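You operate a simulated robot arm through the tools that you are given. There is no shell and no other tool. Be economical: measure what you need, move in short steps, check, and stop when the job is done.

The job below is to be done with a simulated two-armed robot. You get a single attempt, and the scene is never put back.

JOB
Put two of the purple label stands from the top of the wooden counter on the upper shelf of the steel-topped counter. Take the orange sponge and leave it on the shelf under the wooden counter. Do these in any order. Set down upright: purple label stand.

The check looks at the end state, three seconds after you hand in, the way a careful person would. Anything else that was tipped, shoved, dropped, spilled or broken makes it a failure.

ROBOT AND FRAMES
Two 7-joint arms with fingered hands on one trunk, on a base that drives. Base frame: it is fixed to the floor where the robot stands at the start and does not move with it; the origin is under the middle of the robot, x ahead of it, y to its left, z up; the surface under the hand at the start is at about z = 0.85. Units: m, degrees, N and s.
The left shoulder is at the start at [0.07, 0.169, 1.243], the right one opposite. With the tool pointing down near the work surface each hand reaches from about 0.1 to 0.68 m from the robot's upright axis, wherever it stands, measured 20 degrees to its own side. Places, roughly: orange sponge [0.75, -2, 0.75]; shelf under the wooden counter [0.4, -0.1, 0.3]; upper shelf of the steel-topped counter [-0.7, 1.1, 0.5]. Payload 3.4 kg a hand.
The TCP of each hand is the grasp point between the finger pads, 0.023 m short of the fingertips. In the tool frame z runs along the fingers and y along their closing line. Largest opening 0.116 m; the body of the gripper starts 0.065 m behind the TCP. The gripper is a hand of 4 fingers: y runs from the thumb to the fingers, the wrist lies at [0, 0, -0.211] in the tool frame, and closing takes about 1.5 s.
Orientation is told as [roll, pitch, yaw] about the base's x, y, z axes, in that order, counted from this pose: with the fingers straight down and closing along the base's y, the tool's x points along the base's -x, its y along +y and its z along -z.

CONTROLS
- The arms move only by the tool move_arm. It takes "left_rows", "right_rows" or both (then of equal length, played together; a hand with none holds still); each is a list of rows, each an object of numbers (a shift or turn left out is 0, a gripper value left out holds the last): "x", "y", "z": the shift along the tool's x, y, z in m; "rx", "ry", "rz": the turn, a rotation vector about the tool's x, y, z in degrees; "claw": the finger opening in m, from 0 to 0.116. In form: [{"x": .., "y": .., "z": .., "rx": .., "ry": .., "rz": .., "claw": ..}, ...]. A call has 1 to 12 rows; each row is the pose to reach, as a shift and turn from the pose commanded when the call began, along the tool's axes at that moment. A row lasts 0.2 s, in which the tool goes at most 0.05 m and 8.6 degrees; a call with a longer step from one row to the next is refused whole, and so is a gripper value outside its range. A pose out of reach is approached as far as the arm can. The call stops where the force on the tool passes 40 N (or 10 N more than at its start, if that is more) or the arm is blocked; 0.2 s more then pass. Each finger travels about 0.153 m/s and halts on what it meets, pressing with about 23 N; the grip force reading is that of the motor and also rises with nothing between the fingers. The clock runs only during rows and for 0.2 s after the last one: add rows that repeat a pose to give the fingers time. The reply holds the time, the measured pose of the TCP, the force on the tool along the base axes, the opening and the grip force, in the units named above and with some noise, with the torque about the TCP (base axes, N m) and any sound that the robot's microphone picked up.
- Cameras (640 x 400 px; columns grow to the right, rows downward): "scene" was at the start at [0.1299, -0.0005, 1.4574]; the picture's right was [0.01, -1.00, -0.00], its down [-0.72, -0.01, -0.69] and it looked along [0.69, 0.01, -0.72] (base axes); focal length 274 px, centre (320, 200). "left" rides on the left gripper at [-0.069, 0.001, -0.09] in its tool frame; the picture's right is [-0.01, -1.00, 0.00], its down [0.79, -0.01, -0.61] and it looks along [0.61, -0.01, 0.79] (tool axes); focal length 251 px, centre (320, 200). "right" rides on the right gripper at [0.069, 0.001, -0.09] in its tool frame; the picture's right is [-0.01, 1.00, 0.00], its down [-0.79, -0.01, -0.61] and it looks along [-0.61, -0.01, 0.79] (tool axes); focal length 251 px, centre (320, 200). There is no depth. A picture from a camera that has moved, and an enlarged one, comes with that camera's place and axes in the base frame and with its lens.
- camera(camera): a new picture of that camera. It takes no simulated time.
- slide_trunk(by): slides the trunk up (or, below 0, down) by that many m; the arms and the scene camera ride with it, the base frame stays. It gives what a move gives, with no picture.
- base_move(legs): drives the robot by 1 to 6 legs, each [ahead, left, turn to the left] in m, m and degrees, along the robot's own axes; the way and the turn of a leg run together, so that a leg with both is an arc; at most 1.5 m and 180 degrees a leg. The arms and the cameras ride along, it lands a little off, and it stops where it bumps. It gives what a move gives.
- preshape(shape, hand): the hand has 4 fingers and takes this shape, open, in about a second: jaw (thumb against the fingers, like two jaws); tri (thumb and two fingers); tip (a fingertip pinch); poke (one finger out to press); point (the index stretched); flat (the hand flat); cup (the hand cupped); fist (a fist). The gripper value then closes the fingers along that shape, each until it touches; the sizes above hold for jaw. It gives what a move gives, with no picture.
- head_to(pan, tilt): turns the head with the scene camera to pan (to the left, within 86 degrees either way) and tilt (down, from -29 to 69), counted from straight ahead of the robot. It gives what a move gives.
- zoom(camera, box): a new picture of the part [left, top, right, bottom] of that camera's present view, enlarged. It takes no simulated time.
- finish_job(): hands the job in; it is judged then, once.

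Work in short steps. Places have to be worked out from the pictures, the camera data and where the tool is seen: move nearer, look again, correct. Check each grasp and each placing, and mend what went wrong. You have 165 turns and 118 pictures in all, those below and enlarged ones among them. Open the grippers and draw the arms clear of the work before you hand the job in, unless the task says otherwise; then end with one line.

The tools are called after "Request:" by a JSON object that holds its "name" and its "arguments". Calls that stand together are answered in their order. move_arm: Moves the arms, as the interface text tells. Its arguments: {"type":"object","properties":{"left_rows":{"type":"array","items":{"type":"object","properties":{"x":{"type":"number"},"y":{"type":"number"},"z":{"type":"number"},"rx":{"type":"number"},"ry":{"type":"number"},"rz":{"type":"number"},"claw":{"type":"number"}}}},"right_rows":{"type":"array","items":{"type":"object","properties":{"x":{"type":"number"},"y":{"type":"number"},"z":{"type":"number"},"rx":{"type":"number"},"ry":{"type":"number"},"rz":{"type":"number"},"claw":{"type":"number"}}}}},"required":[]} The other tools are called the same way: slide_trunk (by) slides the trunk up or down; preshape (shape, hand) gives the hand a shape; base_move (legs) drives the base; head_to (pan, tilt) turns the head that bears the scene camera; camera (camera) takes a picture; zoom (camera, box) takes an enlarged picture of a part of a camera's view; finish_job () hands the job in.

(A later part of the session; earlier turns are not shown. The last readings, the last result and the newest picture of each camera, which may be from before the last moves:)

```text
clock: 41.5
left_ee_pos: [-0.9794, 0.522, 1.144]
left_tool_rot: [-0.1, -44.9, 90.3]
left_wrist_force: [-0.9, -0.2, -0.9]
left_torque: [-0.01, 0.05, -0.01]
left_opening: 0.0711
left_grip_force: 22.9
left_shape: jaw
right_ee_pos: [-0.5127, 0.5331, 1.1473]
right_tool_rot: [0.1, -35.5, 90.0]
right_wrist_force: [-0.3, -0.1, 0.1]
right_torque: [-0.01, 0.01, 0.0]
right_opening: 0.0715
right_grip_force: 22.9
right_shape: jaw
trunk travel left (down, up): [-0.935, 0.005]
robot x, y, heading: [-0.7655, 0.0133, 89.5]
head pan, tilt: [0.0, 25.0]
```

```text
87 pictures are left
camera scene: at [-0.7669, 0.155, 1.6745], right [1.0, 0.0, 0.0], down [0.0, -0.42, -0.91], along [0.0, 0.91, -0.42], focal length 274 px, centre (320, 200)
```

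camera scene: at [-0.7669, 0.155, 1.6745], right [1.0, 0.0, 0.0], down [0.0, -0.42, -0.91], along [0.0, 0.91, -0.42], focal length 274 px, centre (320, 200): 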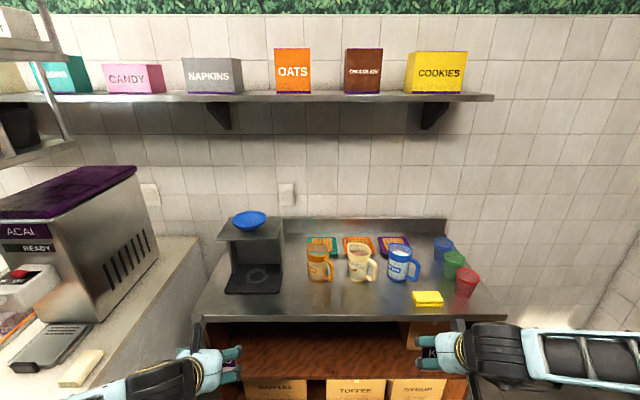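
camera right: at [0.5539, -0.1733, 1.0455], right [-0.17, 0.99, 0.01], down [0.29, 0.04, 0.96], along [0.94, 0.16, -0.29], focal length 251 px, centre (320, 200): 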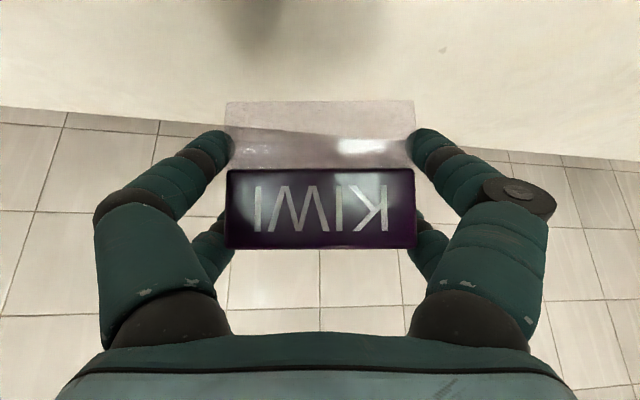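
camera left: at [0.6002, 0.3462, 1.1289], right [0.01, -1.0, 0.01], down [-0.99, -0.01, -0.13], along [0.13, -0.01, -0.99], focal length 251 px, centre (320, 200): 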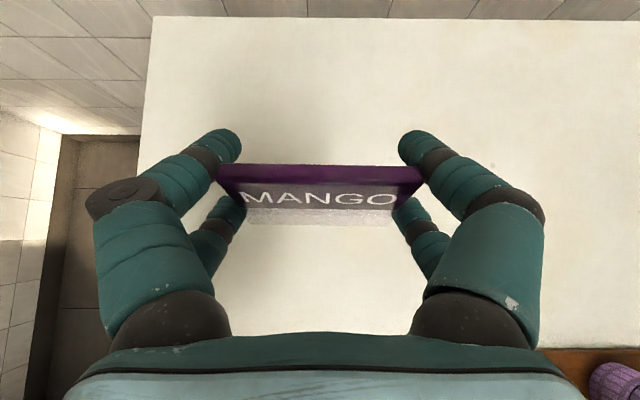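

Trunk moves are limited to 0.4 m; lowering in two steps.

Request:
{"name": "slide_trunk", "arguments": {"by": -0.4}}

Request:
{"name": "slide_trunk", "arguments": {"by": -0.14}}

Request:
{"name": "camera", "arguments": {"camera": "scene"}}

Request:
{"name": "camera", "arguments": {"camera": "right"}}

```text
clock: 45.4
left_ee_pos: [-0.9794, 0.5216, 0.744]
left_tool_rot: [0.1, -44.9, 90.3]
left_wrist_force: [-0.7, -1.1, -1.9]
left_torque: [0.02, 0.02, 0.0]
left_opening: 0.0709
left_grip_force: 23.1
left_shape: jaw
right_ee_pos: [-0.5124, 0.5344, 0.7472]
right_tool_rot: [0.1, -35.5, 90.0]
right_wrist_force: [-0.4, 0.3, -1.4]
right_torque: [-0.02, 0.02, -0.02]
right_opening: 0.0713
right_grip_force: 23.2
right_shape: jaw
trunk travel left (down, up): [-0.535, 0.405]
robot x, y, heading: [-0.7686, 0.0125, 90.0]
head pan, tilt: [0.0, 25.0]
```

```text
clock: 47.0
left_ee_pos: [-0.9796, 0.5223, 0.6043]
left_tool_rot: [0.0, -45.0, 90.2]
left_wrist_force: [-0.1, -0.1, -0.7]
left_torque: [-0.01, -0.03, -0.01]
left_opening: 0.0708
left_grip_force: 23.2
left_shape: jaw
right_ee_pos: [-0.5123, 0.5347, 0.6084]
right_tool_rot: [0.0, -35.5, 90.0]
right_wrist_force: [-0.1, 0.4, -1.2]
right_torque: [-0.04, 0.02, -0.02]
right_opening: 0.0715
right_grip_force: 23.6
right_shape: jaw
trunk travel left (down, up): [-0.395, 0.545]
robot x, y, heading: [-0.7671, 0.0158, 89.9]
head pan, tilt: [0.0, 25.0]
```

```text
86 pictures are left
camera scene: at [-0.767, 0.1546, 1.1346], right [1.0, 0.0, 0.0], down [0.0, -0.42, -0.91], along [0.0, 0.91, -0.42], focal length 274 px, centre (320, 200)
```

scene: 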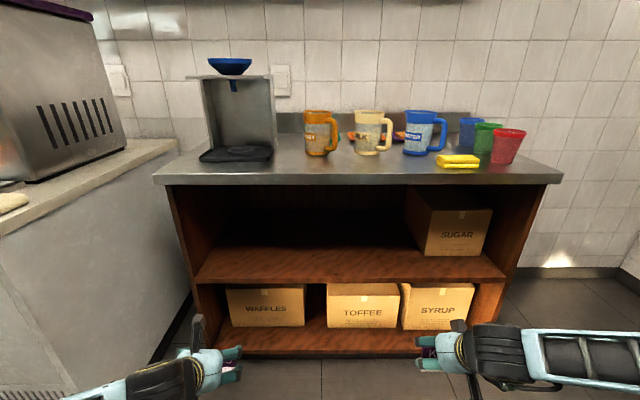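

```text
85 pictures are left
camera right: at [-0.513, 0.4273, 0.6412], right [-1.0, 0.01, 0.01], down [0.01, 0.3, 0.96], along [0.0, 0.96, -0.3], focal length 251 px, centre (320, 200)
```

right: 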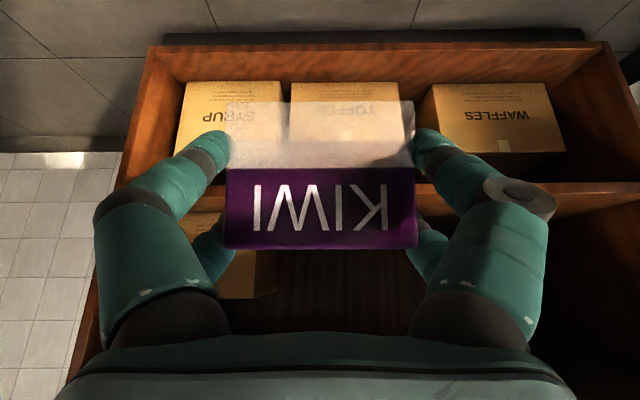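

Excellent view. Zooming in on the upper shelf's front edge to fix its height.

Request:
{"name": "zoom", "arguments": {"camera": "scene", "box": [170, 230, 330, 330]}}

```text
4.00 times, centred on (250, 280) of scene
camera zoom: at [-0.767, 0.1546, 1.1346], right [1.0, 0.0, 0.0], down [0.0, -0.42, -0.91], along [0.0, 0.91, -0.42], focal length 1095 px, centre (600, -120)
```

zoom: 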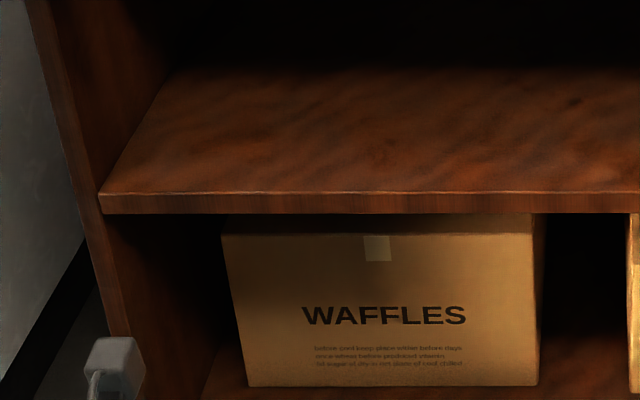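

Shelf top z≈0.50, front edge y≈0.885. Stand bottoms are at about 0.56. Driving ahead 0.44 m to bring the stands over the shelf.

Request:
{"name": "base_move", "arguments": {"legs": [[0.25, 0, 0], [0.19, 0, 0]]}}

Request:
{"name": "camera", "arguments": {"camera": "right"}}

Request:
{"name": "camera", "arguments": {"camera": "left"}}

Request:
{"name": "head_to", "arguments": {"pan": 0, "tilt": 55}}

Request:
{"name": "camera", "arguments": {"camera": "scene"}}

```text
clock: 50.0
left_ee_pos: [-0.9702, 0.9643, 0.6032]
left_tool_rot: [-0.1, -44.8, 89.8]
left_wrist_force: [0.0, -1.0, -1.0]
left_torque: [0.0, 0.03, 0.02]
left_opening: 0.0705
left_grip_force: 23.0
left_shape: jaw
right_ee_pos: [-0.5041, 0.974, 0.6063]
right_tool_rot: [0.0, -35.5, 89.5]
right_wrist_force: [0.0, -0.8, -0.7]
right_torque: [-0.03, -0.01, 0.02]
right_opening: 0.0712
right_grip_force: 22.9
right_shape: jaw
trunk travel left (down, up): [-0.395, 0.545]
robot x, y, heading: [-0.7652, 0.456, 89.4]
head pan, tilt: [0.0, 25.0]
```

```text
83 pictures are left
camera right: at [-0.5052, 0.8673, 0.6407], right [-1.0, 0.02, 0.01], down [0.01, 0.3, 0.96], along [0.01, 0.95, -0.3], focal length 251 px, centre (320, 200)
```

right: 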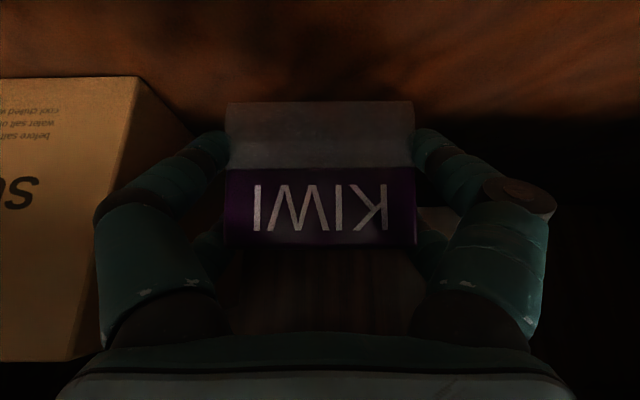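

```text
82 pictures are left
camera left: at [-0.9718, 0.9509, 0.7144], right [1.0, 0.0, 0.01], down [0.0, -0.99, -0.13], along [0.01, 0.13, -0.99], focal length 251 px, centre (320, 200)
```

left: 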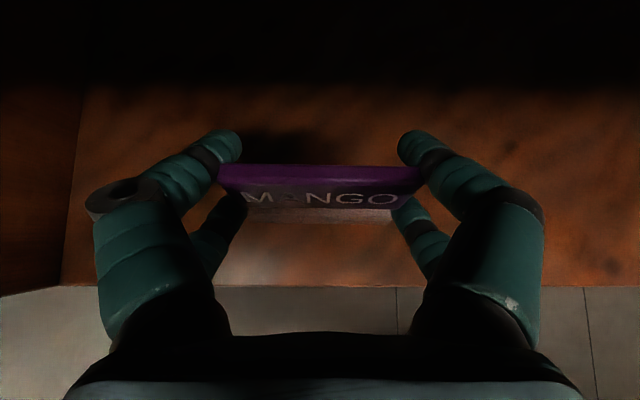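

```text
clock: 51.0
left_ee_pos: [-0.9702, 0.9655, 0.6055]
left_tool_rot: [0.0, -44.9, 89.8]
left_wrist_force: [0.2, 0.5, 0.2]
left_torque: [-0.01, -0.01, 0.0]
left_opening: 0.071
left_grip_force: 22.7
left_shape: jaw
right_ee_pos: [-0.5038, 0.9748, 0.6077]
right_tool_rot: [0.1, -35.5, 89.4]
right_wrist_force: [0.2, 0.4, -2.6]
right_torque: [0.03, -0.01, 0.0]
right_opening: 0.0715
right_grip_force: 23.1
right_shape: jaw
trunk travel left (down, up): [-0.395, 0.545]
robot x, y, heading: [-0.7624, 0.4564, 89.3]
head pan, tilt: [0.0, 55.0]
```

```text
81 pictures are left
camera scene: at [-0.7621, 0.5766, 1.0906], right [1.0, -0.01, 0.0], down [-0.01, -0.82, -0.57], along [0.01, 0.57, -0.82], focal length 274 px, centre (320, 200)
```

scene: 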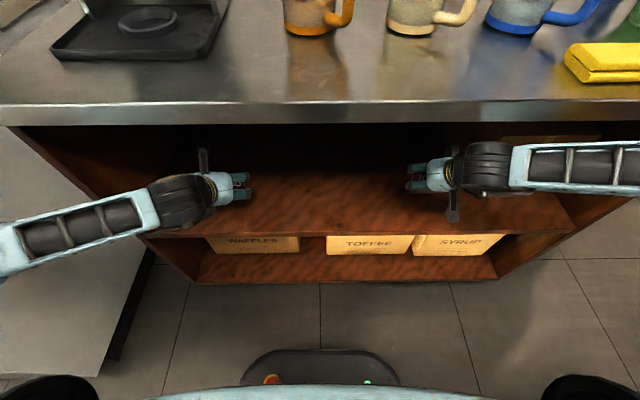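

Both stands are over the shelf, only ~4 cm past its front edge. I'll go 3 cm deeper, then lower the trunk by 0.045 m.

Request:
{"name": "base_move", "arguments": {"legs": [[0.03, 0, 0]]}}

Request:
{"name": "slide_trunk", "arguments": {"by": -0.045}}

Request:
{"name": "camera", "arguments": {"camera": "right"}}

Request:
{"name": "camera", "arguments": {"camera": "left"}}

```text
clock: 51.8
left_ee_pos: [-0.9704, 0.9958, 0.604]
left_tool_rot: [0.0, -44.7, 89.8]
left_wrist_force: [-0.9, 0.1, -1.5]
left_torque: [-0.03, -0.01, 0.0]
left_opening: 0.0708
left_grip_force: 22.6
left_shape: jaw
right_ee_pos: [-0.5034, 1.0047, 0.6069]
right_tool_rot: [0.1, -35.3, 89.3]
right_wrist_force: [0.1, 0.2, -1.3]
right_torque: [-0.02, -0.04, -0.01]
right_opening: 0.0712
right_grip_force: 23.0
right_shape: jaw
trunk travel left (down, up): [-0.395, 0.545]
robot x, y, heading: [-0.7622, 0.4824, 89.3]
head pan, tilt: [0.0, 55.0]
```

```text
clock: 52.7
left_ee_pos: [-0.9704, 0.9959, 0.5588]
left_tool_rot: [0.2, -44.9, 89.8]
left_wrist_force: [-0.7, 0.2, -1.0]
left_torque: [0.03, 0.0, 0.01]
left_opening: 0.0708
left_grip_force: 22.9
left_shape: jaw
right_ee_pos: [-0.5035, 1.0028, 0.5629]
right_tool_rot: [0.1, -35.5, 89.3]
right_wrist_force: [-0.9, 0.9, -1.5]
right_torque: [0.02, 0.01, -0.02]
right_opening: 0.0714
right_grip_force: 23.2
right_shape: jaw
trunk travel left (down, up): [-0.35, 0.59]
robot x, y, heading: [-0.7617, 0.4854, 89.4]
head pan, tilt: [0.0, 55.0]
```

```text
80 pictures are left
camera right: at [-0.5048, 0.8965, 0.5962], right [-1.0, 0.02, 0.01], down [0.01, 0.3, 0.96], along [0.01, 0.96, -0.3], focal length 251 px, centre (320, 200)
```

right: 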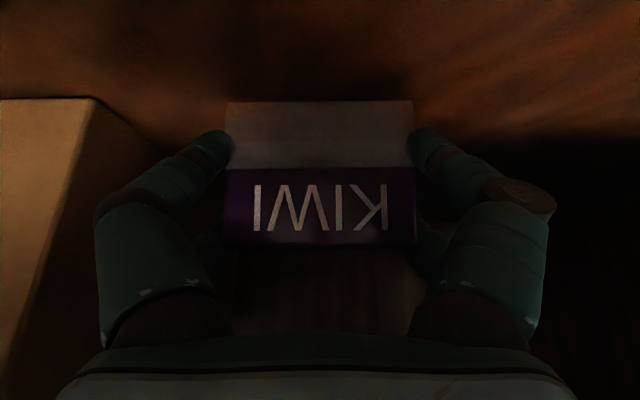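

```text
79 pictures are left
camera left: at [-0.9715, 0.9801, 0.6699], right [1.0, 0.0, 0.01], down [0.0, -0.99, -0.13], along [0.01, 0.13, -0.99], focal length 251 px, centre (320, 200)
```

left: 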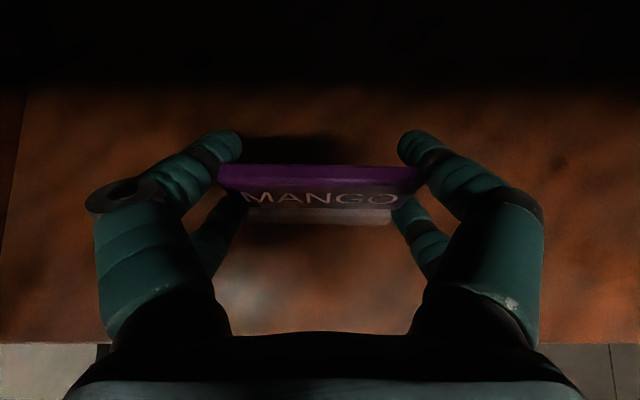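

Triangulating the shelf edge from two views gives z≈0.485, so ~2.5 cm remain. Lowering both hands 1.5 cm, then finer.

Request:
{"name": "move_arm", "arguments": {"left_rows": [{"x": 0.0035, "z": 0.0035}, {"x": 0.007, "z": 0.007}, {"x": 0.0106, "z": 0.0106}], "right_rows": [{"x": 0.0029, "z": 0.0041}, {"x": 0.0058, "z": 0.0081}, {"x": 0.0093, "z": 0.013}]}}

Request:
{"name": "zoom", "arguments": {"camera": "left", "box": [200, 120, 440, 270]}}

```text
clock: 53.5
left_ee_pos: [-0.9705, 0.9954, 0.5444]
left_tool_rot: [0.0, -44.9, 89.7]
left_wrist_force: [-0.1, 0.5, -1.3]
left_torque: [-0.01, 0.0, -0.01]
left_opening: 0.0709
left_grip_force: 22.8
left_shape: jaw
right_ee_pos: [-0.4968, 1.0056, 0.5543]
right_tool_rot: [0.1, -35.3, 89.6]
right_wrist_force: [0.2, -0.6, -0.2]
right_torque: [-0.03, 0.01, -0.01]
right_opening: 0.0713
right_grip_force: 22.9
right_shape: jaw
right hand out of reach, approached as far as the arm can: row 2, 3
trunk travel left (down, up): [-0.35, 0.59]
robot x, y, heading: [-0.7619, 0.4836, 89.5]
head pan, tilt: [0.0, 55.0]
```

```text
2.67 times, centred on (320, 195) of left
camera zoom: at [-0.9712, 0.9798, 0.6549], right [1.0, 0.0, 0.01], down [0.0, -0.99, -0.13], along [0.01, 0.13, -0.99], focal length 670 px, centre (320, 213)
```

zoom: 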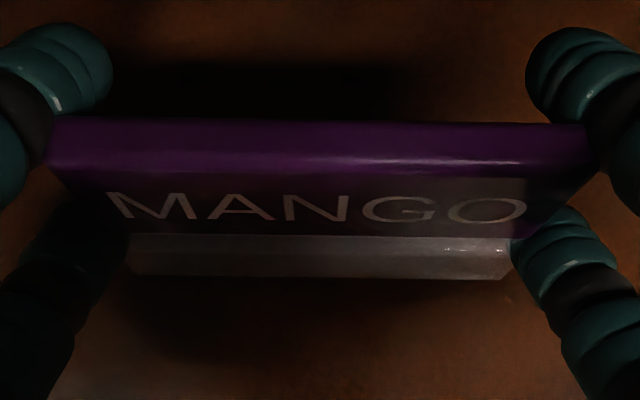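

No contact yet on the left (bottom ≈0.496). Continuing the left hand down in small steps.

Request:
{"name": "move_arm", "arguments": {"left_rows": [{"x": 0.0021, "z": 0.0021}, {"x": 0.0042, "z": 0.0042}, {"x": 0.0057, "z": 0.0057}]}}

```text
clock: 54.3
left_ee_pos: [-0.97, 0.9944, 0.5354]
left_tool_rot: [-0.1, -44.8, 89.8]
left_wrist_force: [0.2, 0.7, -1.8]
left_torque: [-0.03, -0.01, 0.0]
left_opening: 0.0711
left_grip_force: 23.4
left_shape: jaw
right_ee_pos: [-0.4966, 1.0044, 0.5551]
right_tool_rot: [0.2, -35.3, 89.6]
right_wrist_force: [0.3, -0.1, -1.2]
right_torque: [0.01, -0.01, -0.02]
right_opening: 0.0715
right_grip_force: 22.9
right_shape: jaw
trunk travel left (down, up): [-0.35, 0.59]
robot x, y, heading: [-0.7628, 0.4861, 89.2]
head pan, tilt: [0.0, 55.0]
```

Still free at bottom ≈0.487. Another 5 mm.

Request:
{"name": "move_arm", "arguments": {"left_rows": [{"x": 0.0012, "z": 0.0012}, {"x": 0.0024, "z": 0.0024}, {"x": 0.0036, "z": 0.0036}]}}

Request:
{"name": "zoom", "arguments": {"camera": "left", "box": [200, 120, 440, 270]}}

```text
clock: 55.1
left_ee_pos: [-0.9691, 0.9962, 0.5322]
left_tool_rot: [0.2, -45.2, 89.8]
left_wrist_force: [-0.6, 2.4, 11.9]
left_torque: [-0.03, -0.02, -0.02]
left_opening: 0.0709
left_grip_force: 22.7
left_shape: jaw
right_ee_pos: [-0.4958, 1.0042, 0.5563]
right_tool_rot: [0.2, -35.4, 89.5]
right_wrist_force: [0.1, 0.4, -1.3]
right_torque: [0.04, -0.04, 0.0]
right_opening: 0.0717
right_grip_force: 23.3
right_shape: jaw
trunk travel left (down, up): [-0.35, 0.59]
robot x, y, heading: [-0.7615, 0.4859, 89.2]
head pan, tilt: [0.0, 55.0]
```

```text
2.67 times, centred on (320, 195) of left
camera zoom: at [-0.9711, 0.9801, 0.6438], right [1.0, 0.0, 0.01], down [0.0, -0.99, -0.14], along [0.01, 0.14, -0.99], focal length 670 px, centre (320, 213)
```

zoom: 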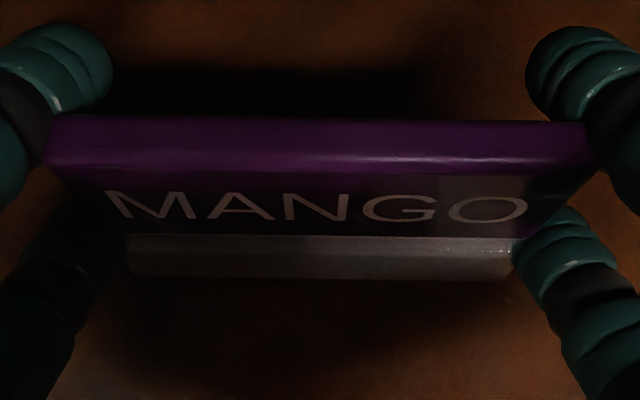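

Contact, 12 N upward. Opening the left hand gradually.

Request:
{"name": "move_arm", "arguments": {"left_rows": [{"x": -0.0008, "z": -0.0008, "claw": 0.075}, {"x": -0.0008, "z": -0.0008, "claw": 0.085}, {"x": -0.0008, "z": -0.0008, "claw": 0.1}, {"x": -0.0008, "z": -0.0008, "claw": 0.116}, {"x": -0.0008, "z": -0.0008, "claw": 0.116}]}}

Request:
{"name": "camera", "arguments": {"camera": "left"}}

```text
clock: 56.3
left_ee_pos: [-0.9696, 0.995, 0.5317]
left_tool_rot: [0.1, -44.9, 89.8]
left_wrist_force: [-0.3, -0.4, -0.1]
left_torque: [-0.03, 0.0, 0.0]
left_opening: 0.1157
left_grip_force: 0.0
left_shape: jaw
right_ee_pos: [-0.4973, 1.0043, 0.5552]
right_tool_rot: [0.2, -35.3, 89.6]
right_wrist_force: [0.6, 0.3, -1.9]
right_torque: [0.0, 0.0, 0.0]
right_opening: 0.0714
right_grip_force: 23.0
right_shape: jaw
trunk travel left (down, up): [-0.35, 0.59]
robot x, y, heading: [-0.7638, 0.4829, 89.3]
head pan, tilt: [0.0, 55.0]
```

```text
76 pictures are left
camera left: at [-0.9713, 0.9799, 0.6428], right [1.0, 0.0, 0.01], down [0.0, -0.99, -0.13], along [0.01, 0.13, -0.99], focal length 251 px, centre (320, 200)
```

left: 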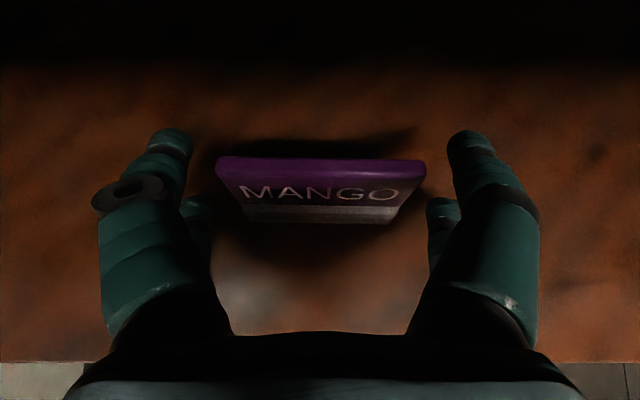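

MANGO stands upright. Withdrawing the left hand along its axis by 0.15 m.

Request:
{"name": "move_arm", "arguments": {"left_rows": [{"z": -0.03}, {"z": -0.06}, {"z": -0.1}, {"z": -0.14}]}}

Request:
{"name": "camera", "arguments": {"camera": "left"}}

```text
clock: 57.3
left_ee_pos: [-0.9642, 0.9288, 0.6244]
left_tool_rot: [0.1, -44.8, 89.6]
left_wrist_force: [-1.0, 0.1, -0.8]
left_torque: [-0.01, 0.02, 0.02]
left_opening: 0.1157
left_grip_force: 0.1
left_shape: jaw
left hand out of reach, approached as far as the arm can: row 4
right_ee_pos: [-0.4967, 1.0054, 0.5557]
right_tool_rot: [0.2, -35.3, 89.5]
right_wrist_force: [-0.6, 0.1, -0.9]
right_torque: [-0.01, 0.0, 0.01]
right_opening: 0.0714
right_grip_force: 23.1
right_shape: jaw
trunk travel left (down, up): [-0.35, 0.59]
robot x, y, heading: [-0.7632, 0.4852, 89.6]
head pan, tilt: [0.0, 55.0]
```

```text
75 pictures are left
camera left: at [-0.966, 0.9142, 0.7344], right [1.0, 0.0, 0.01], down [0.0, -0.99, -0.13], along [0.0, 0.13, -0.99], focal length 251 px, centre (320, 200)
```

left: 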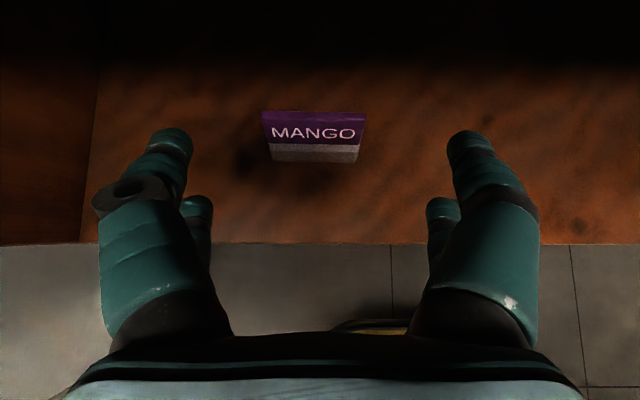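

MANGO stands free. Lowering the right stand with the trunk, 23 mm of an estimated 26.

Request:
{"name": "slide_trunk", "arguments": {"by": -0.023}}

```text
clock: 58.0
left_ee_pos: [-0.9637, 0.9295, 0.6004]
left_tool_rot: [0.1, -44.9, 89.7]
left_wrist_force: [0.1, 0.5, 0.2]
left_torque: [0.0, -0.01, 0.02]
left_opening: 0.1158
left_grip_force: 0.1
left_shape: jaw
right_ee_pos: [-0.4967, 1.0046, 0.532]
right_tool_rot: [0.1, -35.3, 89.6]
right_wrist_force: [0.4, 0.0, -0.8]
right_torque: [-0.02, -0.02, 0.02]
right_opening: 0.0714
right_grip_force: 23.0
right_shape: jaw
trunk travel left (down, up): [-0.327, 0.613]
robot x, y, heading: [-0.7632, 0.4831, 89.3]
head pan, tilt: [0.0, 55.0]
```

No contact yet; 3 mm more.

Request:
{"name": "slide_trunk", "arguments": {"by": -0.003}}

```text
clock: 58.5
left_ee_pos: [-0.965, 0.9286, 0.5973]
left_tool_rot: [0.1, -45.0, 89.8]
left_wrist_force: [-1.7, 0.0, -0.2]
left_torque: [-0.04, -0.01, -0.01]
left_opening: 0.1161
left_grip_force: 0.0
left_shape: jaw
right_ee_pos: [-0.4974, 1.0043, 0.5293]
right_tool_rot: [0.1, -35.3, 89.5]
right_wrist_force: [0.2, 1.1, -1.7]
right_torque: [0.01, 0.01, 0.02]
right_opening: 0.0715
right_grip_force: 22.8
right_shape: jaw
trunk travel left (down, up): [-0.324, 0.616]
robot x, y, heading: [-0.7637, 0.4833, 89.4]
head pan, tilt: [0.0, 55.0]
```

Bottom is at about 0.486; 2 mm more.

Request:
{"name": "slide_trunk", "arguments": {"by": -0.002}}

```text
clock: 59.0
left_ee_pos: [-0.965, 0.9298, 0.5966]
left_tool_rot: [-0.1, -44.9, 89.8]
left_wrist_force: [0.3, 0.5, 0.2]
left_torque: [0.0, 0.0, 0.01]
left_opening: 0.1161
left_grip_force: 0.1
left_shape: jaw
right_ee_pos: [-0.4963, 1.0047, 0.5279]
right_tool_rot: [0.1, -35.4, 89.6]
right_wrist_force: [1.0, 0.3, 3.0]
right_torque: [-0.03, -0.17, -0.01]
right_opening: 0.0712
right_grip_force: 23.5
right_shape: jaw
trunk travel left (down, up): [-0.322, 0.618]
robot x, y, heading: [-0.763, 0.4831, 89.5]
head pan, tilt: [0.0, 55.0]
```

First contact. One more millimetre, then open the right hand.

Request:
{"name": "slide_trunk", "arguments": {"by": -0.0015}}

Request:
{"name": "move_arm", "arguments": {"right_rows": [{"claw": 0.075}, {"claw": 0.085}, {"claw": 0.1}, {"claw": 0.116}, {"claw": 0.116}]}}

Request:
{"name": "camera", "arguments": {"camera": "right"}}

```text
clock: 59.5
left_ee_pos: [-0.9656, 0.9285, 0.5945]
left_tool_rot: [0.0, -44.9, 89.8]
left_wrist_force: [-0.2, 0.9, 0.1]
left_torque: [0.01, -0.01, 0.0]
left_opening: 0.116
left_grip_force: 0.1
left_shape: jaw
right_ee_pos: [-0.4974, 1.0039, 0.5274]
right_tool_rot: [0.1, -35.5, 89.6]
right_wrist_force: [1.0, 0.1, 10.6]
right_torque: [-0.12, -0.32, 0.0]
right_opening: 0.0713
right_grip_force: 22.5
right_shape: jaw
trunk travel left (down, up): [-0.32, 0.619]
robot x, y, heading: [-0.7627, 0.4873, 89.5]
head pan, tilt: [0.0, 55.0]
```

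```text
clock: 60.7
left_ee_pos: [-0.965, 0.9292, 0.5943]
left_tool_rot: [0.0, -44.9, 89.8]
left_wrist_force: [-0.6, -0.6, -0.6]
left_torque: [0.0, 0.0, -0.03]
left_opening: 0.1157
left_grip_force: 0.1
left_shape: jaw
right_ee_pos: [-0.4966, 1.0042, 0.5257]
right_tool_rot: [0.1, -35.2, 89.6]
right_wrist_force: [0.1, 0.2, 0.2]
right_torque: [0.02, 0.02, 0.01]
right_opening: 0.1157
right_grip_force: 0.1
right_shape: jaw
trunk travel left (down, up): [-0.32, 0.619]
robot x, y, heading: [-0.7622, 0.484, 89.4]
head pan, tilt: [0.0, 55.0]
```

```text
74 pictures are left
camera right: at [-0.4982, 0.8981, 0.5599], right [-1.0, 0.01, 0.01], down [0.01, 0.3, 0.95], along [0.01, 0.95, -0.3], focal length 251 px, centre (320, 200)
```

right: 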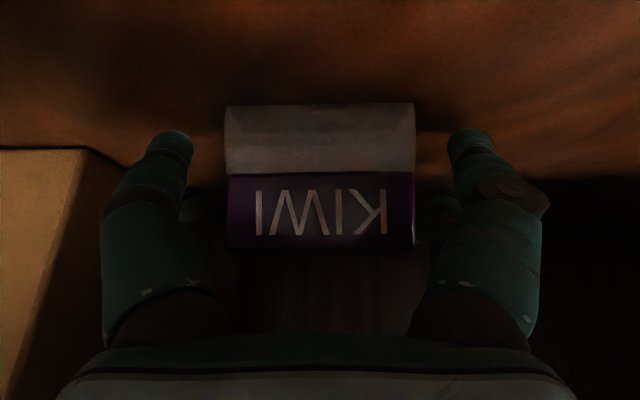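

KIWI stands free. Drive straight back, then check both stands.

Request:
{"name": "base_move", "arguments": {"legs": [[-0.12, 0, 0], [-0.33, 0, 0]]}}

Request:
{"name": "head_to", "arguments": {"pan": 0, "tilt": 25}}

Request:
{"name": "camera", "arguments": {"camera": "scene"}}

Request:
{"name": "camera", "arguments": {"camera": "right"}}

```text
clock: 63.7
left_ee_pos: [-0.9725, 0.4851, 0.5936]
left_tool_rot: [0.1, -44.9, 89.8]
left_wrist_force: [1.0, 0.0, 0.6]
left_torque: [0.0, 0.01, 0.04]
left_opening: 0.1158
left_grip_force: 0.1
left_shape: jaw
right_ee_pos: [-0.5027, 0.5626, 0.526]
right_tool_rot: [0.0, -35.3, 89.6]
right_wrist_force: [-0.9, 0.3, -0.1]
right_torque: [0.0, 0.01, -0.02]
right_opening: 0.1159
right_grip_force: 0.0
right_shape: jaw
trunk travel left (down, up): [-0.32, 0.619]
robot x, y, heading: [-0.7718, 0.0426, 89.2]
head pan, tilt: [0.0, 55.0]
```

```text
clock: 64.6
left_ee_pos: [-0.9712, 0.486, 0.5942]
left_tool_rot: [0.2, -44.9, 89.8]
left_wrist_force: [0.8, 0.0, 0.4]
left_torque: [0.0, 0.02, -0.02]
left_opening: 0.116
left_grip_force: 0.1
left_shape: jaw
right_ee_pos: [-0.5032, 0.5615, 0.5275]
right_tool_rot: [0.0, -35.2, 89.5]
right_wrist_force: [0.1, -0.4, -0.7]
right_torque: [0.02, -0.01, 0.01]
right_opening: 0.1159
right_grip_force: 0.1
right_shape: jaw
trunk travel left (down, up): [-0.32, 0.619]
robot x, y, heading: [-0.7704, 0.0435, 89.1]
head pan, tilt: [0.0, 25.0]
```

```text
73 pictures are left
camera scene: at [-0.7674, 0.1832, 1.06], right [1.0, -0.01, 0.0], down [-0.01, -0.42, -0.91], along [0.01, 0.91, -0.42], focal length 274 px, centre (320, 200)
```

scene: 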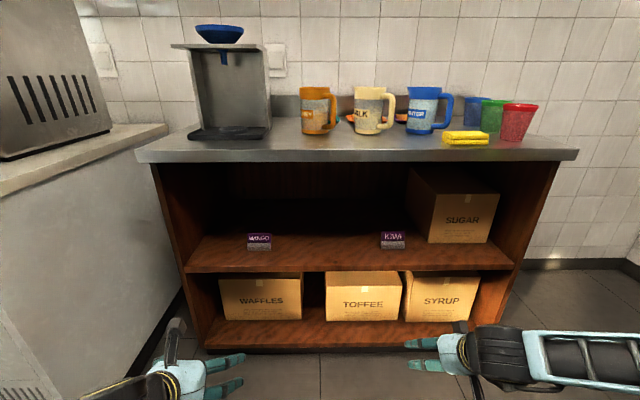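

```text
72 pictures are left
camera right: at [-0.5042, 0.4551, 0.5599], right [-1.0, 0.01, 0.01], down [0.01, 0.3, 0.95], along [0.01, 0.95, -0.3], focal length 251 px, centre (320, 200)
```

right: 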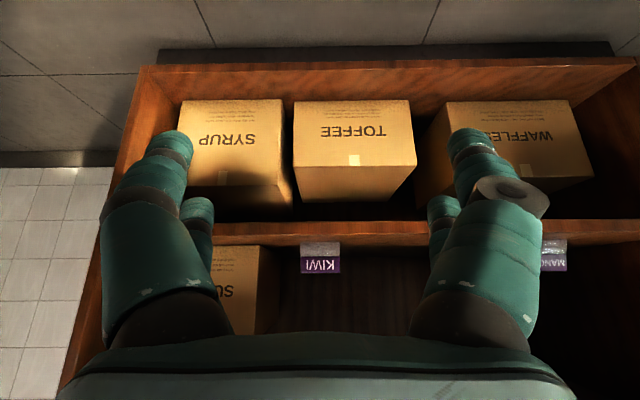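

Both stands are upright on the upper shelf. Next, the sponge: raise the trunk, turn toward the bookcase and look.

Request:
{"name": "slide_trunk", "arguments": {"by": 0.4}}

Request:
{"name": "base_move", "arguments": {"legs": [[0, 0, -135], [0.5, 0, 0]]}}

Request:
{"name": "camera", "arguments": {"camera": "scene"}}

```text
clock: 68.5
left_ee_pos: [-0.9703, 0.4863, 0.9931]
left_tool_rot: [0.1, -44.9, 89.9]
left_wrist_force: [-0.1, -0.3, -1.0]
left_torque: [0.01, -0.01, -0.03]
left_opening: 0.1159
left_grip_force: 0.1
left_shape: jaw
right_ee_pos: [-0.503, 0.5633, 0.9254]
right_tool_rot: [0.1, -35.3, 89.7]
right_wrist_force: [0.3, -1.2, -0.5]
right_torque: [-0.02, -0.02, -0.03]
right_opening: 0.1161
right_grip_force: 0.0
right_shape: jaw
trunk travel left (down, up): [-0.72, 0.219]
robot x, y, heading: [-0.7696, 0.0411, 89.5]
head pan, tilt: [0.0, 25.0]
```

```text
clock: 77.0
left_ee_pos: [0.0347, -0.4892, 0.9942]
left_tool_rot: [0.1, -44.9, -45.4]
left_wrist_force: [-0.4, 0.2, 0.1]
left_torque: [-0.02, 0.01, 0.04]
left_opening: 0.116
left_grip_force: 0.0
left_shape: jaw
right_ee_pos: [-0.2434, -0.8737, 0.9261]
right_tool_rot: [0.1, -35.2, -45.6]
right_wrist_force: [0.1, -0.2, 0.3]
right_torque: [-0.01, 0.01, -0.01]
right_opening: 0.116
right_grip_force: 0.0
right_shape: jaw
trunk travel left (down, up): [-0.72, 0.219]
robot x, y, heading: [-0.4222, -0.3196, -46.0]
head pan, tilt: [0.0, 25.0]
```

```text
71 pictures are left
camera scene: at [-0.3237, -0.4216, 1.4601], right [-0.72, -0.7, 0.0], down [-0.29, 0.3, -0.91], along [0.63, -0.65, -0.42], focal length 274 px, centre (320, 200)
```

scene: 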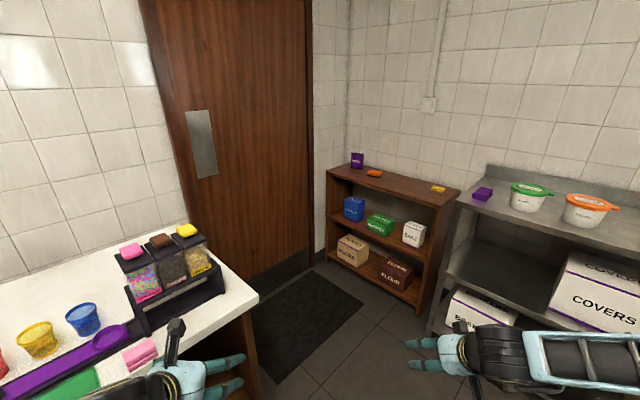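

The orange sponge is on the bookcase top (top z≈0.78, front y≈-1.87), at about (0.75,-2.05). I'll raise the trunk so the hands clear everything, face -y, move forward, then strafe left toward it.

Request:
{"name": "slide_trunk", "arguments": {"by": 0.215}}

Request:
{"name": "base_move", "arguments": {"legs": [[0, 0, -44], [0.8, 0, 0], [0, 0.5, 0]]}}

Request:
{"name": "head_to", "arguments": {"pan": 20, "tilt": 40}}

Request:
{"name": "camera", "arguments": {"camera": "scene"}}

Request:
{"name": "head_to", "arguments": {"pan": 86, "tilt": 40}}

Request:
{"name": "camera", "arguments": {"camera": "scene"}}

```text
clock: 79.3
left_ee_pos: [0.036, -0.49, 1.2079]
left_tool_rot: [0.1, -44.9, -45.4]
left_wrist_force: [-0.9, 0.1, -0.6]
left_torque: [0.02, -0.01, 0.0]
left_opening: 0.116
left_grip_force: 0.0
left_shape: jaw
right_ee_pos: [-0.2434, -0.8744, 1.1417]
right_tool_rot: [0.1, -35.3, -45.6]
right_wrist_force: [0.6, 0.3, 0.6]
right_torque: [0.0, 0.01, -0.01]
right_opening: 0.1161
right_grip_force: 0.1
right_shape: jaw
trunk travel left (down, up): [-0.936, 0.004]
robot x, y, heading: [-0.4239, -0.3196, -46.1]
head pan, tilt: [0.0, 25.0]
```

```text
clock: 88.1
left_ee_pos: [0.2897, -1.5527, 1.2091]
left_tool_rot: [0.1, -44.9, -90.1]
left_wrist_force: [-0.5, -0.1, -0.8]
left_torque: [-0.01, -0.02, 0.01]
left_opening: 0.1157
left_grip_force: 0.1
left_shape: jaw
right_ee_pos: [-0.1769, -1.6313, 1.1417]
right_tool_rot: [0.4, -35.2, -90.3]
right_wrist_force: [-0.1, 0.0, -0.3]
right_torque: [0.05, -0.01, -0.02]
right_opening: 0.1159
right_grip_force: 0.0
right_shape: jaw
trunk travel left (down, up): [-0.936, 0.004]
robot x, y, heading: [0.0848, -1.1053, -90.5]
head pan, tilt: [0.0, 25.0]
```

```text
clock: 88.9
left_ee_pos: [0.2919, -1.554, 1.2091]
left_tool_rot: [0.0, -44.9, -90.0]
left_wrist_force: [0.1, 0.7, 0.3]
left_torque: [-0.01, 0.01, -0.01]
left_opening: 0.116
left_grip_force: 0.0
left_shape: jaw
right_ee_pos: [-0.1749, -1.6304, 1.1415]
right_tool_rot: [0.2, -35.3, -90.2]
right_wrist_force: [0.1, -0.7, 0.4]
right_torque: [0.03, -0.01, -0.02]
right_opening: 0.1158
right_grip_force: 0.0
right_shape: jaw
trunk travel left (down, up): [-0.936, 0.004]
robot x, y, heading: [0.0862, -1.1099, -90.4]
head pan, tilt: [20.0, 40.0]
```

```text
70 pictures are left
camera scene: at [0.1151, -1.2423, 1.6518], right [-0.94, -0.33, 0.0], down [-0.21, 0.61, -0.77], along [0.26, -0.72, -0.64], focal length 274 px, centre (320, 200)
```

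scene: 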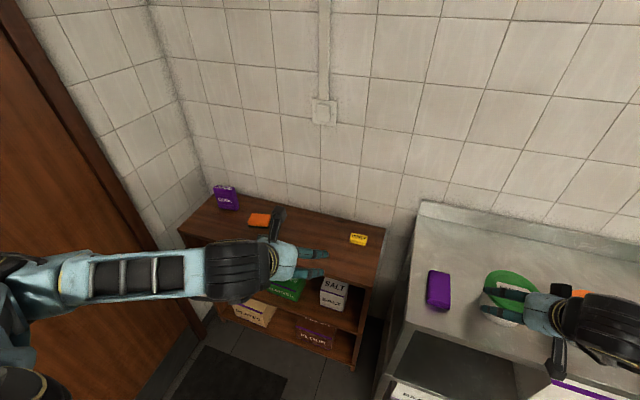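

```text
clock: 90.3
left_ee_pos: [0.2922, -1.5545, 1.2097]
left_tool_rot: [0.0, -44.9, -90.0]
left_wrist_force: [-0.1, 0.0, 0.2]
left_torque: [0.02, 0.0, 0.01]
left_opening: 0.1157
left_grip_force: 0.1
left_shape: jaw
right_ee_pos: [-0.1764, -1.6313, 1.141]
right_tool_rot: [0.1, -35.3, -90.2]
right_wrist_force: [-0.6, 0.2, -0.4]
right_torque: [-0.01, 0.03, 0.0]
right_opening: 0.1159
right_grip_force: 0.1
right_shape: jaw
trunk travel left (down, up): [-0.936, 0.004]
robot x, y, heading: [0.0914, -1.1087, -90.9]
head pan, tilt: [85.9, 40.0]
```

```text
69 pictures are left
camera scene: at [0.171, -1.169, 1.6518], right [-0.08, -1.0, 0.0], down [-0.64, 0.05, -0.77], along [0.76, -0.06, -0.64], focal length 274 px, centre (320, 200)
```

scene: 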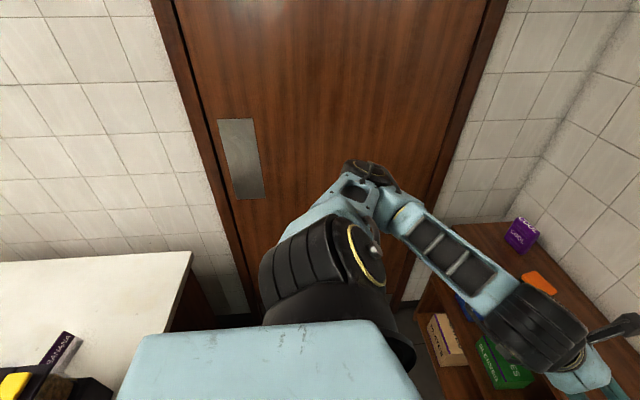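

Triangulated from three views: sponge at about (0.63,-1.933), top z≈0.856. First tuck the right hand back and up, and extend the left outward; then shift the base to (0.29,-1.33).

Request:
{"name": "move_arm", "arguments": {"right_rows": [{"x": -0.001, "y": -0.016, "z": -0.036}, {"x": -0.002, "y": -0.032, "z": -0.072}, {"x": -0.003, "y": -0.048, "z": -0.108}, {"x": -0.004, "y": -0.064, "z": -0.144}, {"x": -0.0055, "y": -0.08, "z": -0.18}]}}

Request:
{"name": "base_move", "arguments": {"legs": [[0, 0.2, 0.8], [0.17, 0, 0]]}}

Request:
{"name": "head_to", "arguments": {"pan": 25, "tilt": 50}}

Request:
{"name": "camera", "arguments": {"camera": "scene"}}

```text
clock: 91.5
left_ee_pos: [0.2914, -1.5538, 1.2102]
left_tool_rot: [0.1, -45.0, -90.1]
left_wrist_force: [-0.2, 0.7, 0.7]
left_torque: [0.01, -0.04, -0.02]
left_opening: 0.116
left_grip_force: 0.0
left_shape: jaw
right_ee_pos: [-0.2578, -1.5325, 1.2916]
right_tool_rot: [0.3, -35.4, -90.1]
right_wrist_force: [0.2, -0.3, -1.0]
right_torque: [0.05, -0.02, -0.02]
right_opening: 0.1159
right_grip_force: 0.0
right_shape: jaw
trunk travel left (down, up): [-0.936, 0.004]
robot x, y, heading: [0.0867, -1.1121, -90.4]
head pan, tilt: [85.9, 40.0]
```

```text
clock: 94.1
left_ee_pos: [0.4992, -1.7144, 1.2096]
left_tool_rot: [0.0, -45.0, -89.1]
left_wrist_force: [-0.4, 0.3, 0.2]
left_torque: [-0.02, 0.02, -0.01]
left_opening: 0.1162
left_grip_force: 0.1
left_shape: jaw
right_ee_pos: [-0.0502, -1.7012, 1.2934]
right_tool_rot: [0.2, -35.5, -89.4]
right_wrist_force: [-0.5, -0.4, 0.6]
right_torque: [-0.03, -0.03, -0.02]
right_opening: 0.1159
right_grip_force: 0.1
right_shape: jaw
trunk travel left (down, up): [-0.936, 0.004]
robot x, y, heading: [0.288, -1.2783, -89.8]
head pan, tilt: [85.9, 40.0]
```

```text
clock: 95.5
left_ee_pos: [0.4976, -1.7172, 1.2085]
left_tool_rot: [0.2, -45.0, -89.1]
left_wrist_force: [-0.4, -0.8, -0.7]
left_torque: [-0.03, 0.0, 0.0]
left_opening: 0.116
left_grip_force: 0.1
left_shape: jaw
right_ee_pos: [-0.0503, -1.7042, 1.2906]
right_tool_rot: [0.1, -35.2, -89.3]
right_wrist_force: [0.4, -0.3, 0.1]
right_torque: [-0.01, -0.02, 0.0]
right_opening: 0.1159
right_grip_force: 0.1
right_shape: jaw
trunk travel left (down, up): [-0.936, 0.004]
robot x, y, heading: [0.2876, -1.2771, -89.7]
head pan, tilt: [25.0, 50.0]
```

```text
68 pictures are left
camera scene: at [0.3198, -1.3979, 1.6376], right [-0.9, -0.43, 0.0], down [-0.33, 0.69, -0.64], along [0.28, -0.58, -0.77], focal length 274 px, centre (320, 200)
```

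scene: 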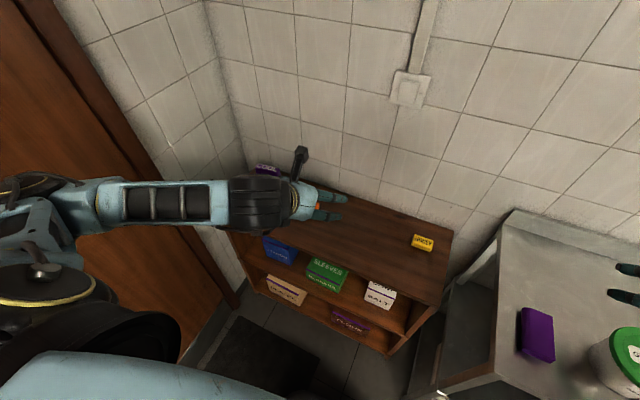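

The left hand hides the sponge here; looking with the left hand camera.

Request:
{"name": "camera", "arguments": {"camera": "left"}}

```text
67 pictures are left
camera left: at [0.4978, -1.7025, 1.32], right [-1.0, -0.02, 0.01], down [-0.02, 0.99, -0.13], along [0.0, -0.13, -0.99], focal length 251 px, centre (320, 200)
```

left: 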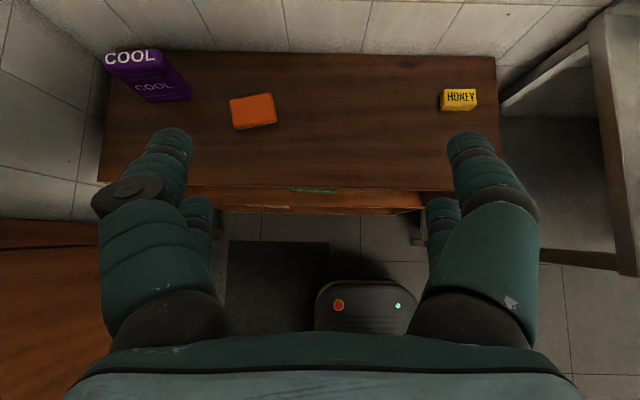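

Sponge is at (0.632,-1.938), about 0.08×0.06 m, yawed ~8°. The HONEY box is the yellow one. I'll raise the right hand, lower the trunk 0.17 m and creep forward 0.05 m so that the left hand reaches.

Request:
{"name": "move_arm", "arguments": {"right_rows": [{"x": -0.0195, "z": -0.027}, {"x": -0.039, "z": -0.054}, {"x": -0.058, "z": -0.0815}]}}

Request:
{"name": "slide_trunk", "arguments": {"by": -0.17}}

Request:
{"name": "base_move", "arguments": {"legs": [[0.05, 0, 0]]}}

Request:
{"name": "move_arm", "arguments": {"left_rows": [{"x": -0.015, "y": 0.026, "z": 0.03, "rx": -0.9, "ry": 4, "rz": -1.3}, {"x": -0.03, "y": 0.052, "z": 0.06, "rx": -1.8, "ry": 8, "rz": -2.5}, {"x": -0.045, "y": 0.078, "z": 0.09, "rx": -2.7, "ry": 12, "rz": -3.8}, {"x": -0.06, "y": 0.104, "z": 0.12, "rx": -3.6, "ry": 16, "rz": -5}, {"x": -0.075, "y": 0.13, "z": 0.151, "rx": -4.5, "ry": 20, "rz": -6.3}]}}

Request:
{"name": "camera", "arguments": {"camera": "left"}}

```text
clock: 96.2
left_ee_pos: [0.4991, -1.7171, 1.209]
left_tool_rot: [-0.1, -44.9, -89.2]
left_wrist_force: [-0.5, -1.0, -0.8]
left_torque: [0.02, -0.03, -0.01]
left_opening: 0.1157
left_grip_force: 0.2
left_shape: jaw
right_ee_pos: [-0.0508, -1.7028, 1.3912]
right_tool_rot: [0.1, -35.3, -89.3]
right_wrist_force: [0.3, 0.2, -0.1]
right_torque: [-0.01, -0.02, -0.01]
right_opening: 0.1158
right_grip_force: 0.1
right_shape: jaw
trunk travel left (down, up): [-0.936, 0.004]
robot x, y, heading: [0.2829, -1.2781, -89.1]
head pan, tilt: [25.0, 50.0]
```

```text
clock: 98.2
left_ee_pos: [0.4976, -1.718, 1.0391]
left_tool_rot: [0.2, -45.0, -89.1]
left_wrist_force: [-0.5, -0.5, -0.6]
left_torque: [0.02, -0.03, -0.02]
left_opening: 0.116
left_grip_force: 0.1
left_shape: jaw
right_ee_pos: [-0.0509, -1.7032, 1.2214]
right_tool_rot: [0.1, -35.2, -89.3]
right_wrist_force: [0.3, 0.4, 0.8]
right_torque: [0.04, -0.01, 0.01]
right_opening: 0.116
right_grip_force: 0.1
right_shape: jaw
trunk travel left (down, up): [-0.766, 0.174]
robot x, y, heading: [0.2861, -1.2792, -89.6]
head pan, tilt: [25.0, 50.0]
```

```text
clock: 99.1
left_ee_pos: [0.4978, -1.7637, 1.0413]
left_tool_rot: [0.0, -45.1, -89.1]
left_wrist_force: [-0.1, 0.4, -0.9]
left_torque: [0.02, -0.02, 0.0]
left_opening: 0.1159
left_grip_force: 0.0
left_shape: jaw
right_ee_pos: [-0.0502, -1.7488, 1.2228]
right_tool_rot: [0.1, -35.6, -89.3]
right_wrist_force: [0.6, 0.9, 0.2]
right_torque: [-0.03, 0.01, 0.03]
right_opening: 0.1159
right_grip_force: 0.1
right_shape: jaw
trunk travel left (down, up): [-0.766, 0.174]
robot x, y, heading: [0.2839, -1.329, -89.3]
head pan, tilt: [25.0, 50.0]
```

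```text
clock: 100.3
left_ee_pos: [0.6298, -1.9273, 0.9871]
left_tool_rot: [0.2, -24.7, -81.4]
left_wrist_force: [0.2, 0.2, 0.0]
left_torque: [0.04, -0.01, 0.02]
left_opening: 0.1157
left_grip_force: 0.1
left_shape: jaw
right_ee_pos: [-0.049, -1.7553, 1.2202]
right_tool_rot: [0.1, -35.2, -89.3]
right_wrist_force: [0.2, -0.4, -0.1]
right_torque: [0.02, -0.02, 0.01]
right_opening: 0.1157
right_grip_force: 0.1
right_shape: jaw
trunk travel left (down, up): [-0.766, 0.174]
robot x, y, heading: [0.2886, -1.3289, -89.6]
head pan, tilt: [25.0, 50.0]
```

```text
66 pictures are left
camera left: at [0.6332, -1.9516, 1.0954], right [-0.99, -0.16, 0.0], down [-0.15, 0.96, 0.22], along [-0.04, 0.22, -0.98], focal length 251 px, centre (320, 200)
```

left: 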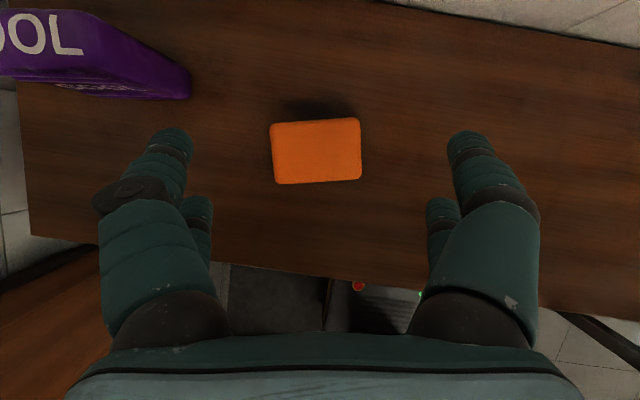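

Sponge is centred in the hand; small 3.5° yaw correction, descend to z≈0.88.

Request:
{"name": "move_arm", "arguments": {"left_rows": [{"x": 0.011, "y": 0.001, "z": 0.034, "rx": -0.7, "rz": -1.6}, {"x": 0.022, "y": 0.002, "z": 0.068, "rx": -1.5, "rz": -3.2}, {"x": 0.0334, "y": 0.002, "z": 0.102, "rx": -1.5, "rz": -3.2}]}}

Request:
{"name": "camera", "arguments": {"camera": "left"}}

```text
clock: 101.1
left_ee_pos: [0.6353, -1.9374, 0.8785]
left_tool_rot: [0.1, -24.9, -77.9]
left_wrist_force: [-0.1, -0.1, -0.3]
left_torque: [0.02, -0.01, -0.01]
left_opening: 0.1156
left_grip_force: 0.0
left_shape: jaw
right_ee_pos: [-0.0499, -1.7533, 1.2219]
right_tool_rot: [0.0, -35.3, -89.3]
right_wrist_force: [0.4, 0.4, 0.0]
right_torque: [-0.01, -0.01, 0.02]
right_opening: 0.1161
right_grip_force: 0.2
right_shape: jaw
trunk travel left (down, up): [-0.766, 0.174]
robot x, y, heading: [0.2849, -1.327, -89.8]
head pan, tilt: [25.0, 50.0]
```

```text
65 pictures are left
camera left: at [0.6392, -1.961, 0.9869], right [-0.98, -0.22, 0.0], down [-0.21, 0.95, 0.22], along [-0.05, 0.21, -0.98], focal length 251 px, centre (320, 200)
```

left: 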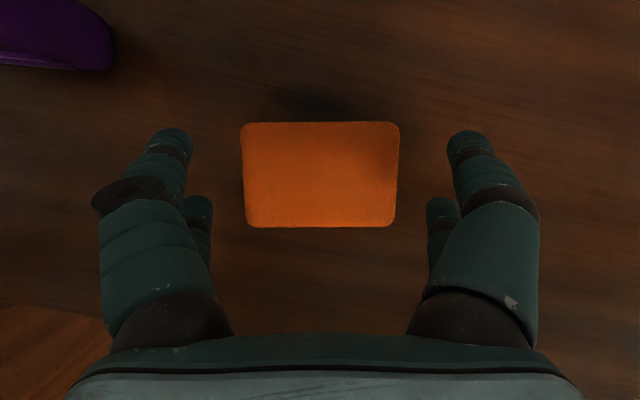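

Sponge top is z≈0.85. Going down another 18 mm in small steps, watching force.

Request:
{"name": "move_arm", "arguments": {"left_rows": [{"x": 0.001, "z": 0.006}, {"x": 0.001, "z": 0.012}, {"x": 0.002, "z": 0.0188}]}}

```text
clock: 101.9
left_ee_pos: [0.6374, -1.943, 0.8603]
left_tool_rot: [0.1, -24.9, -77.9]
left_wrist_force: [-0.9, -0.3, 0.2]
left_torque: [0.01, 0.01, 0.0]
left_opening: 0.116
left_grip_force: 0.1
left_shape: jaw
right_ee_pos: [-0.0501, -1.7533, 1.2226]
right_tool_rot: [0.1, -35.2, -89.3]
right_wrist_force: [-0.2, -0.9, -0.2]
right_torque: [-0.01, 0.01, 0.01]
right_opening: 0.1158
right_grip_force: 0.1
right_shape: jaw
trunk travel left (down, up): [-0.766, 0.174]
robot x, y, heading: [0.2829, -1.327, -89.4]
head pan, tilt: [25.0, 50.0]
```

No contact; fingertips are about 1.5–2 cm below the sponge's top. Closing.

Request:
{"name": "move_arm", "arguments": {"left_rows": [{"claw": 0.09}, {"claw": 0.065}, {"claw": 0.055}, {"claw": 0.055}, {"claw": 0.055}, {"claw": 0.055}]}}

Request:
{"name": "camera", "arguments": {"camera": "left"}}

```text
clock: 103.3
left_ee_pos: [0.6369, -1.9416, 0.8629]
left_tool_rot: [0.1, -25.2, -77.9]
left_wrist_force: [3.7, -8.9, 21.3]
left_torque: [-1.04, -0.34, -0.07]
left_opening: 0.0686
left_grip_force: 23.3
left_shape: jaw
right_ee_pos: [-0.051, -1.7514, 1.2213]
right_tool_rot: [0.1, -35.4, -89.4]
right_wrist_force: [0.1, 0.1, -0.8]
right_torque: [0.02, -0.02, -0.01]
right_opening: 0.1157
right_grip_force: 0.1
right_shape: jaw
trunk travel left (down, up): [-0.766, 0.174]
robot x, y, heading: [0.285, -1.3268, -89.4]
head pan, tilt: [25.0, 50.0]
```

```text
64 pictures are left
camera left: at [0.6402, -1.9661, 0.973], right [-0.98, -0.22, 0.0], down [-0.21, 0.95, 0.21], along [-0.05, 0.21, -0.98], focal length 251 px, centre (320, 200)
```

left: 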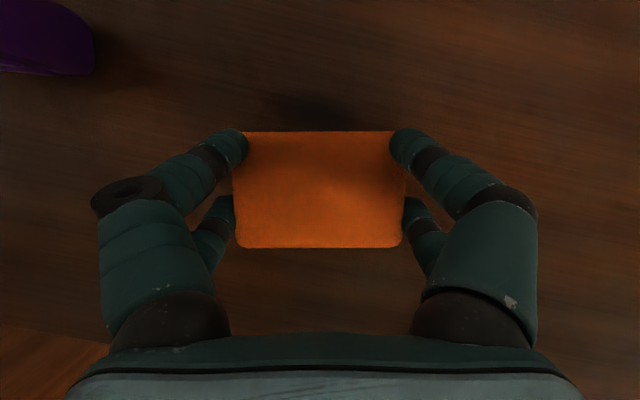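

Gripped (the tips press the top a little). Lifting straight up 0.1 m.

Request:
{"name": "move_arm", "arguments": {"left_rows": [{"x": -0.004, "z": -0.009}, {"x": -0.0126, "z": -0.027}, {"x": -0.025, "z": -0.054}, {"x": -0.042, "z": -0.0907}]}}

Request:
{"name": "camera", "arguments": {"camera": "left"}}

```text
clock: 104.3
left_ee_pos: [0.6367, -1.9399, 0.9609]
left_tool_rot: [0.2, -24.8, -77.9]
left_wrist_force: [0.8, 0.0, -0.4]
left_torque: [0.01, 0.02, 0.02]
left_opening: 0.069
left_grip_force: 22.9
left_shape: jaw
right_ee_pos: [-0.0507, -1.7542, 1.2208]
right_tool_rot: [0.1, -35.3, -89.2]
right_wrist_force: [0.0, 0.3, 0.4]
right_torque: [-0.01, -0.01, -0.01]
right_opening: 0.1157
right_grip_force: 0.1
right_shape: jaw
trunk travel left (down, up): [-0.766, 0.174]
robot x, y, heading: [0.282, -1.3282, -89.4]
head pan, tilt: [25.0, 50.0]
```

```text
63 pictures are left
camera left: at [0.6413, -1.9648, 1.07], right [-0.98, -0.22, 0.0], down [-0.21, 0.95, 0.22], along [-0.05, 0.21, -0.98], focal length 251 px, centre (320, 200)
```

left: 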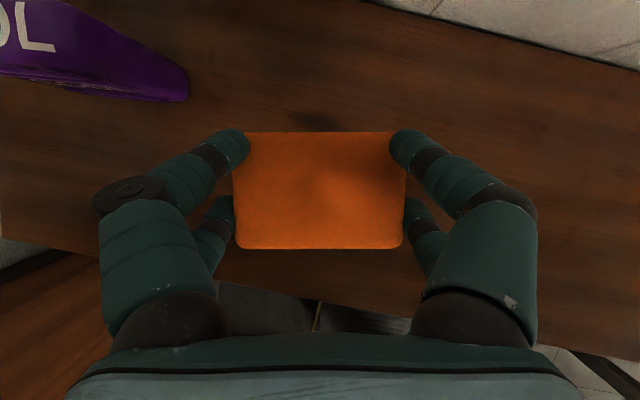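

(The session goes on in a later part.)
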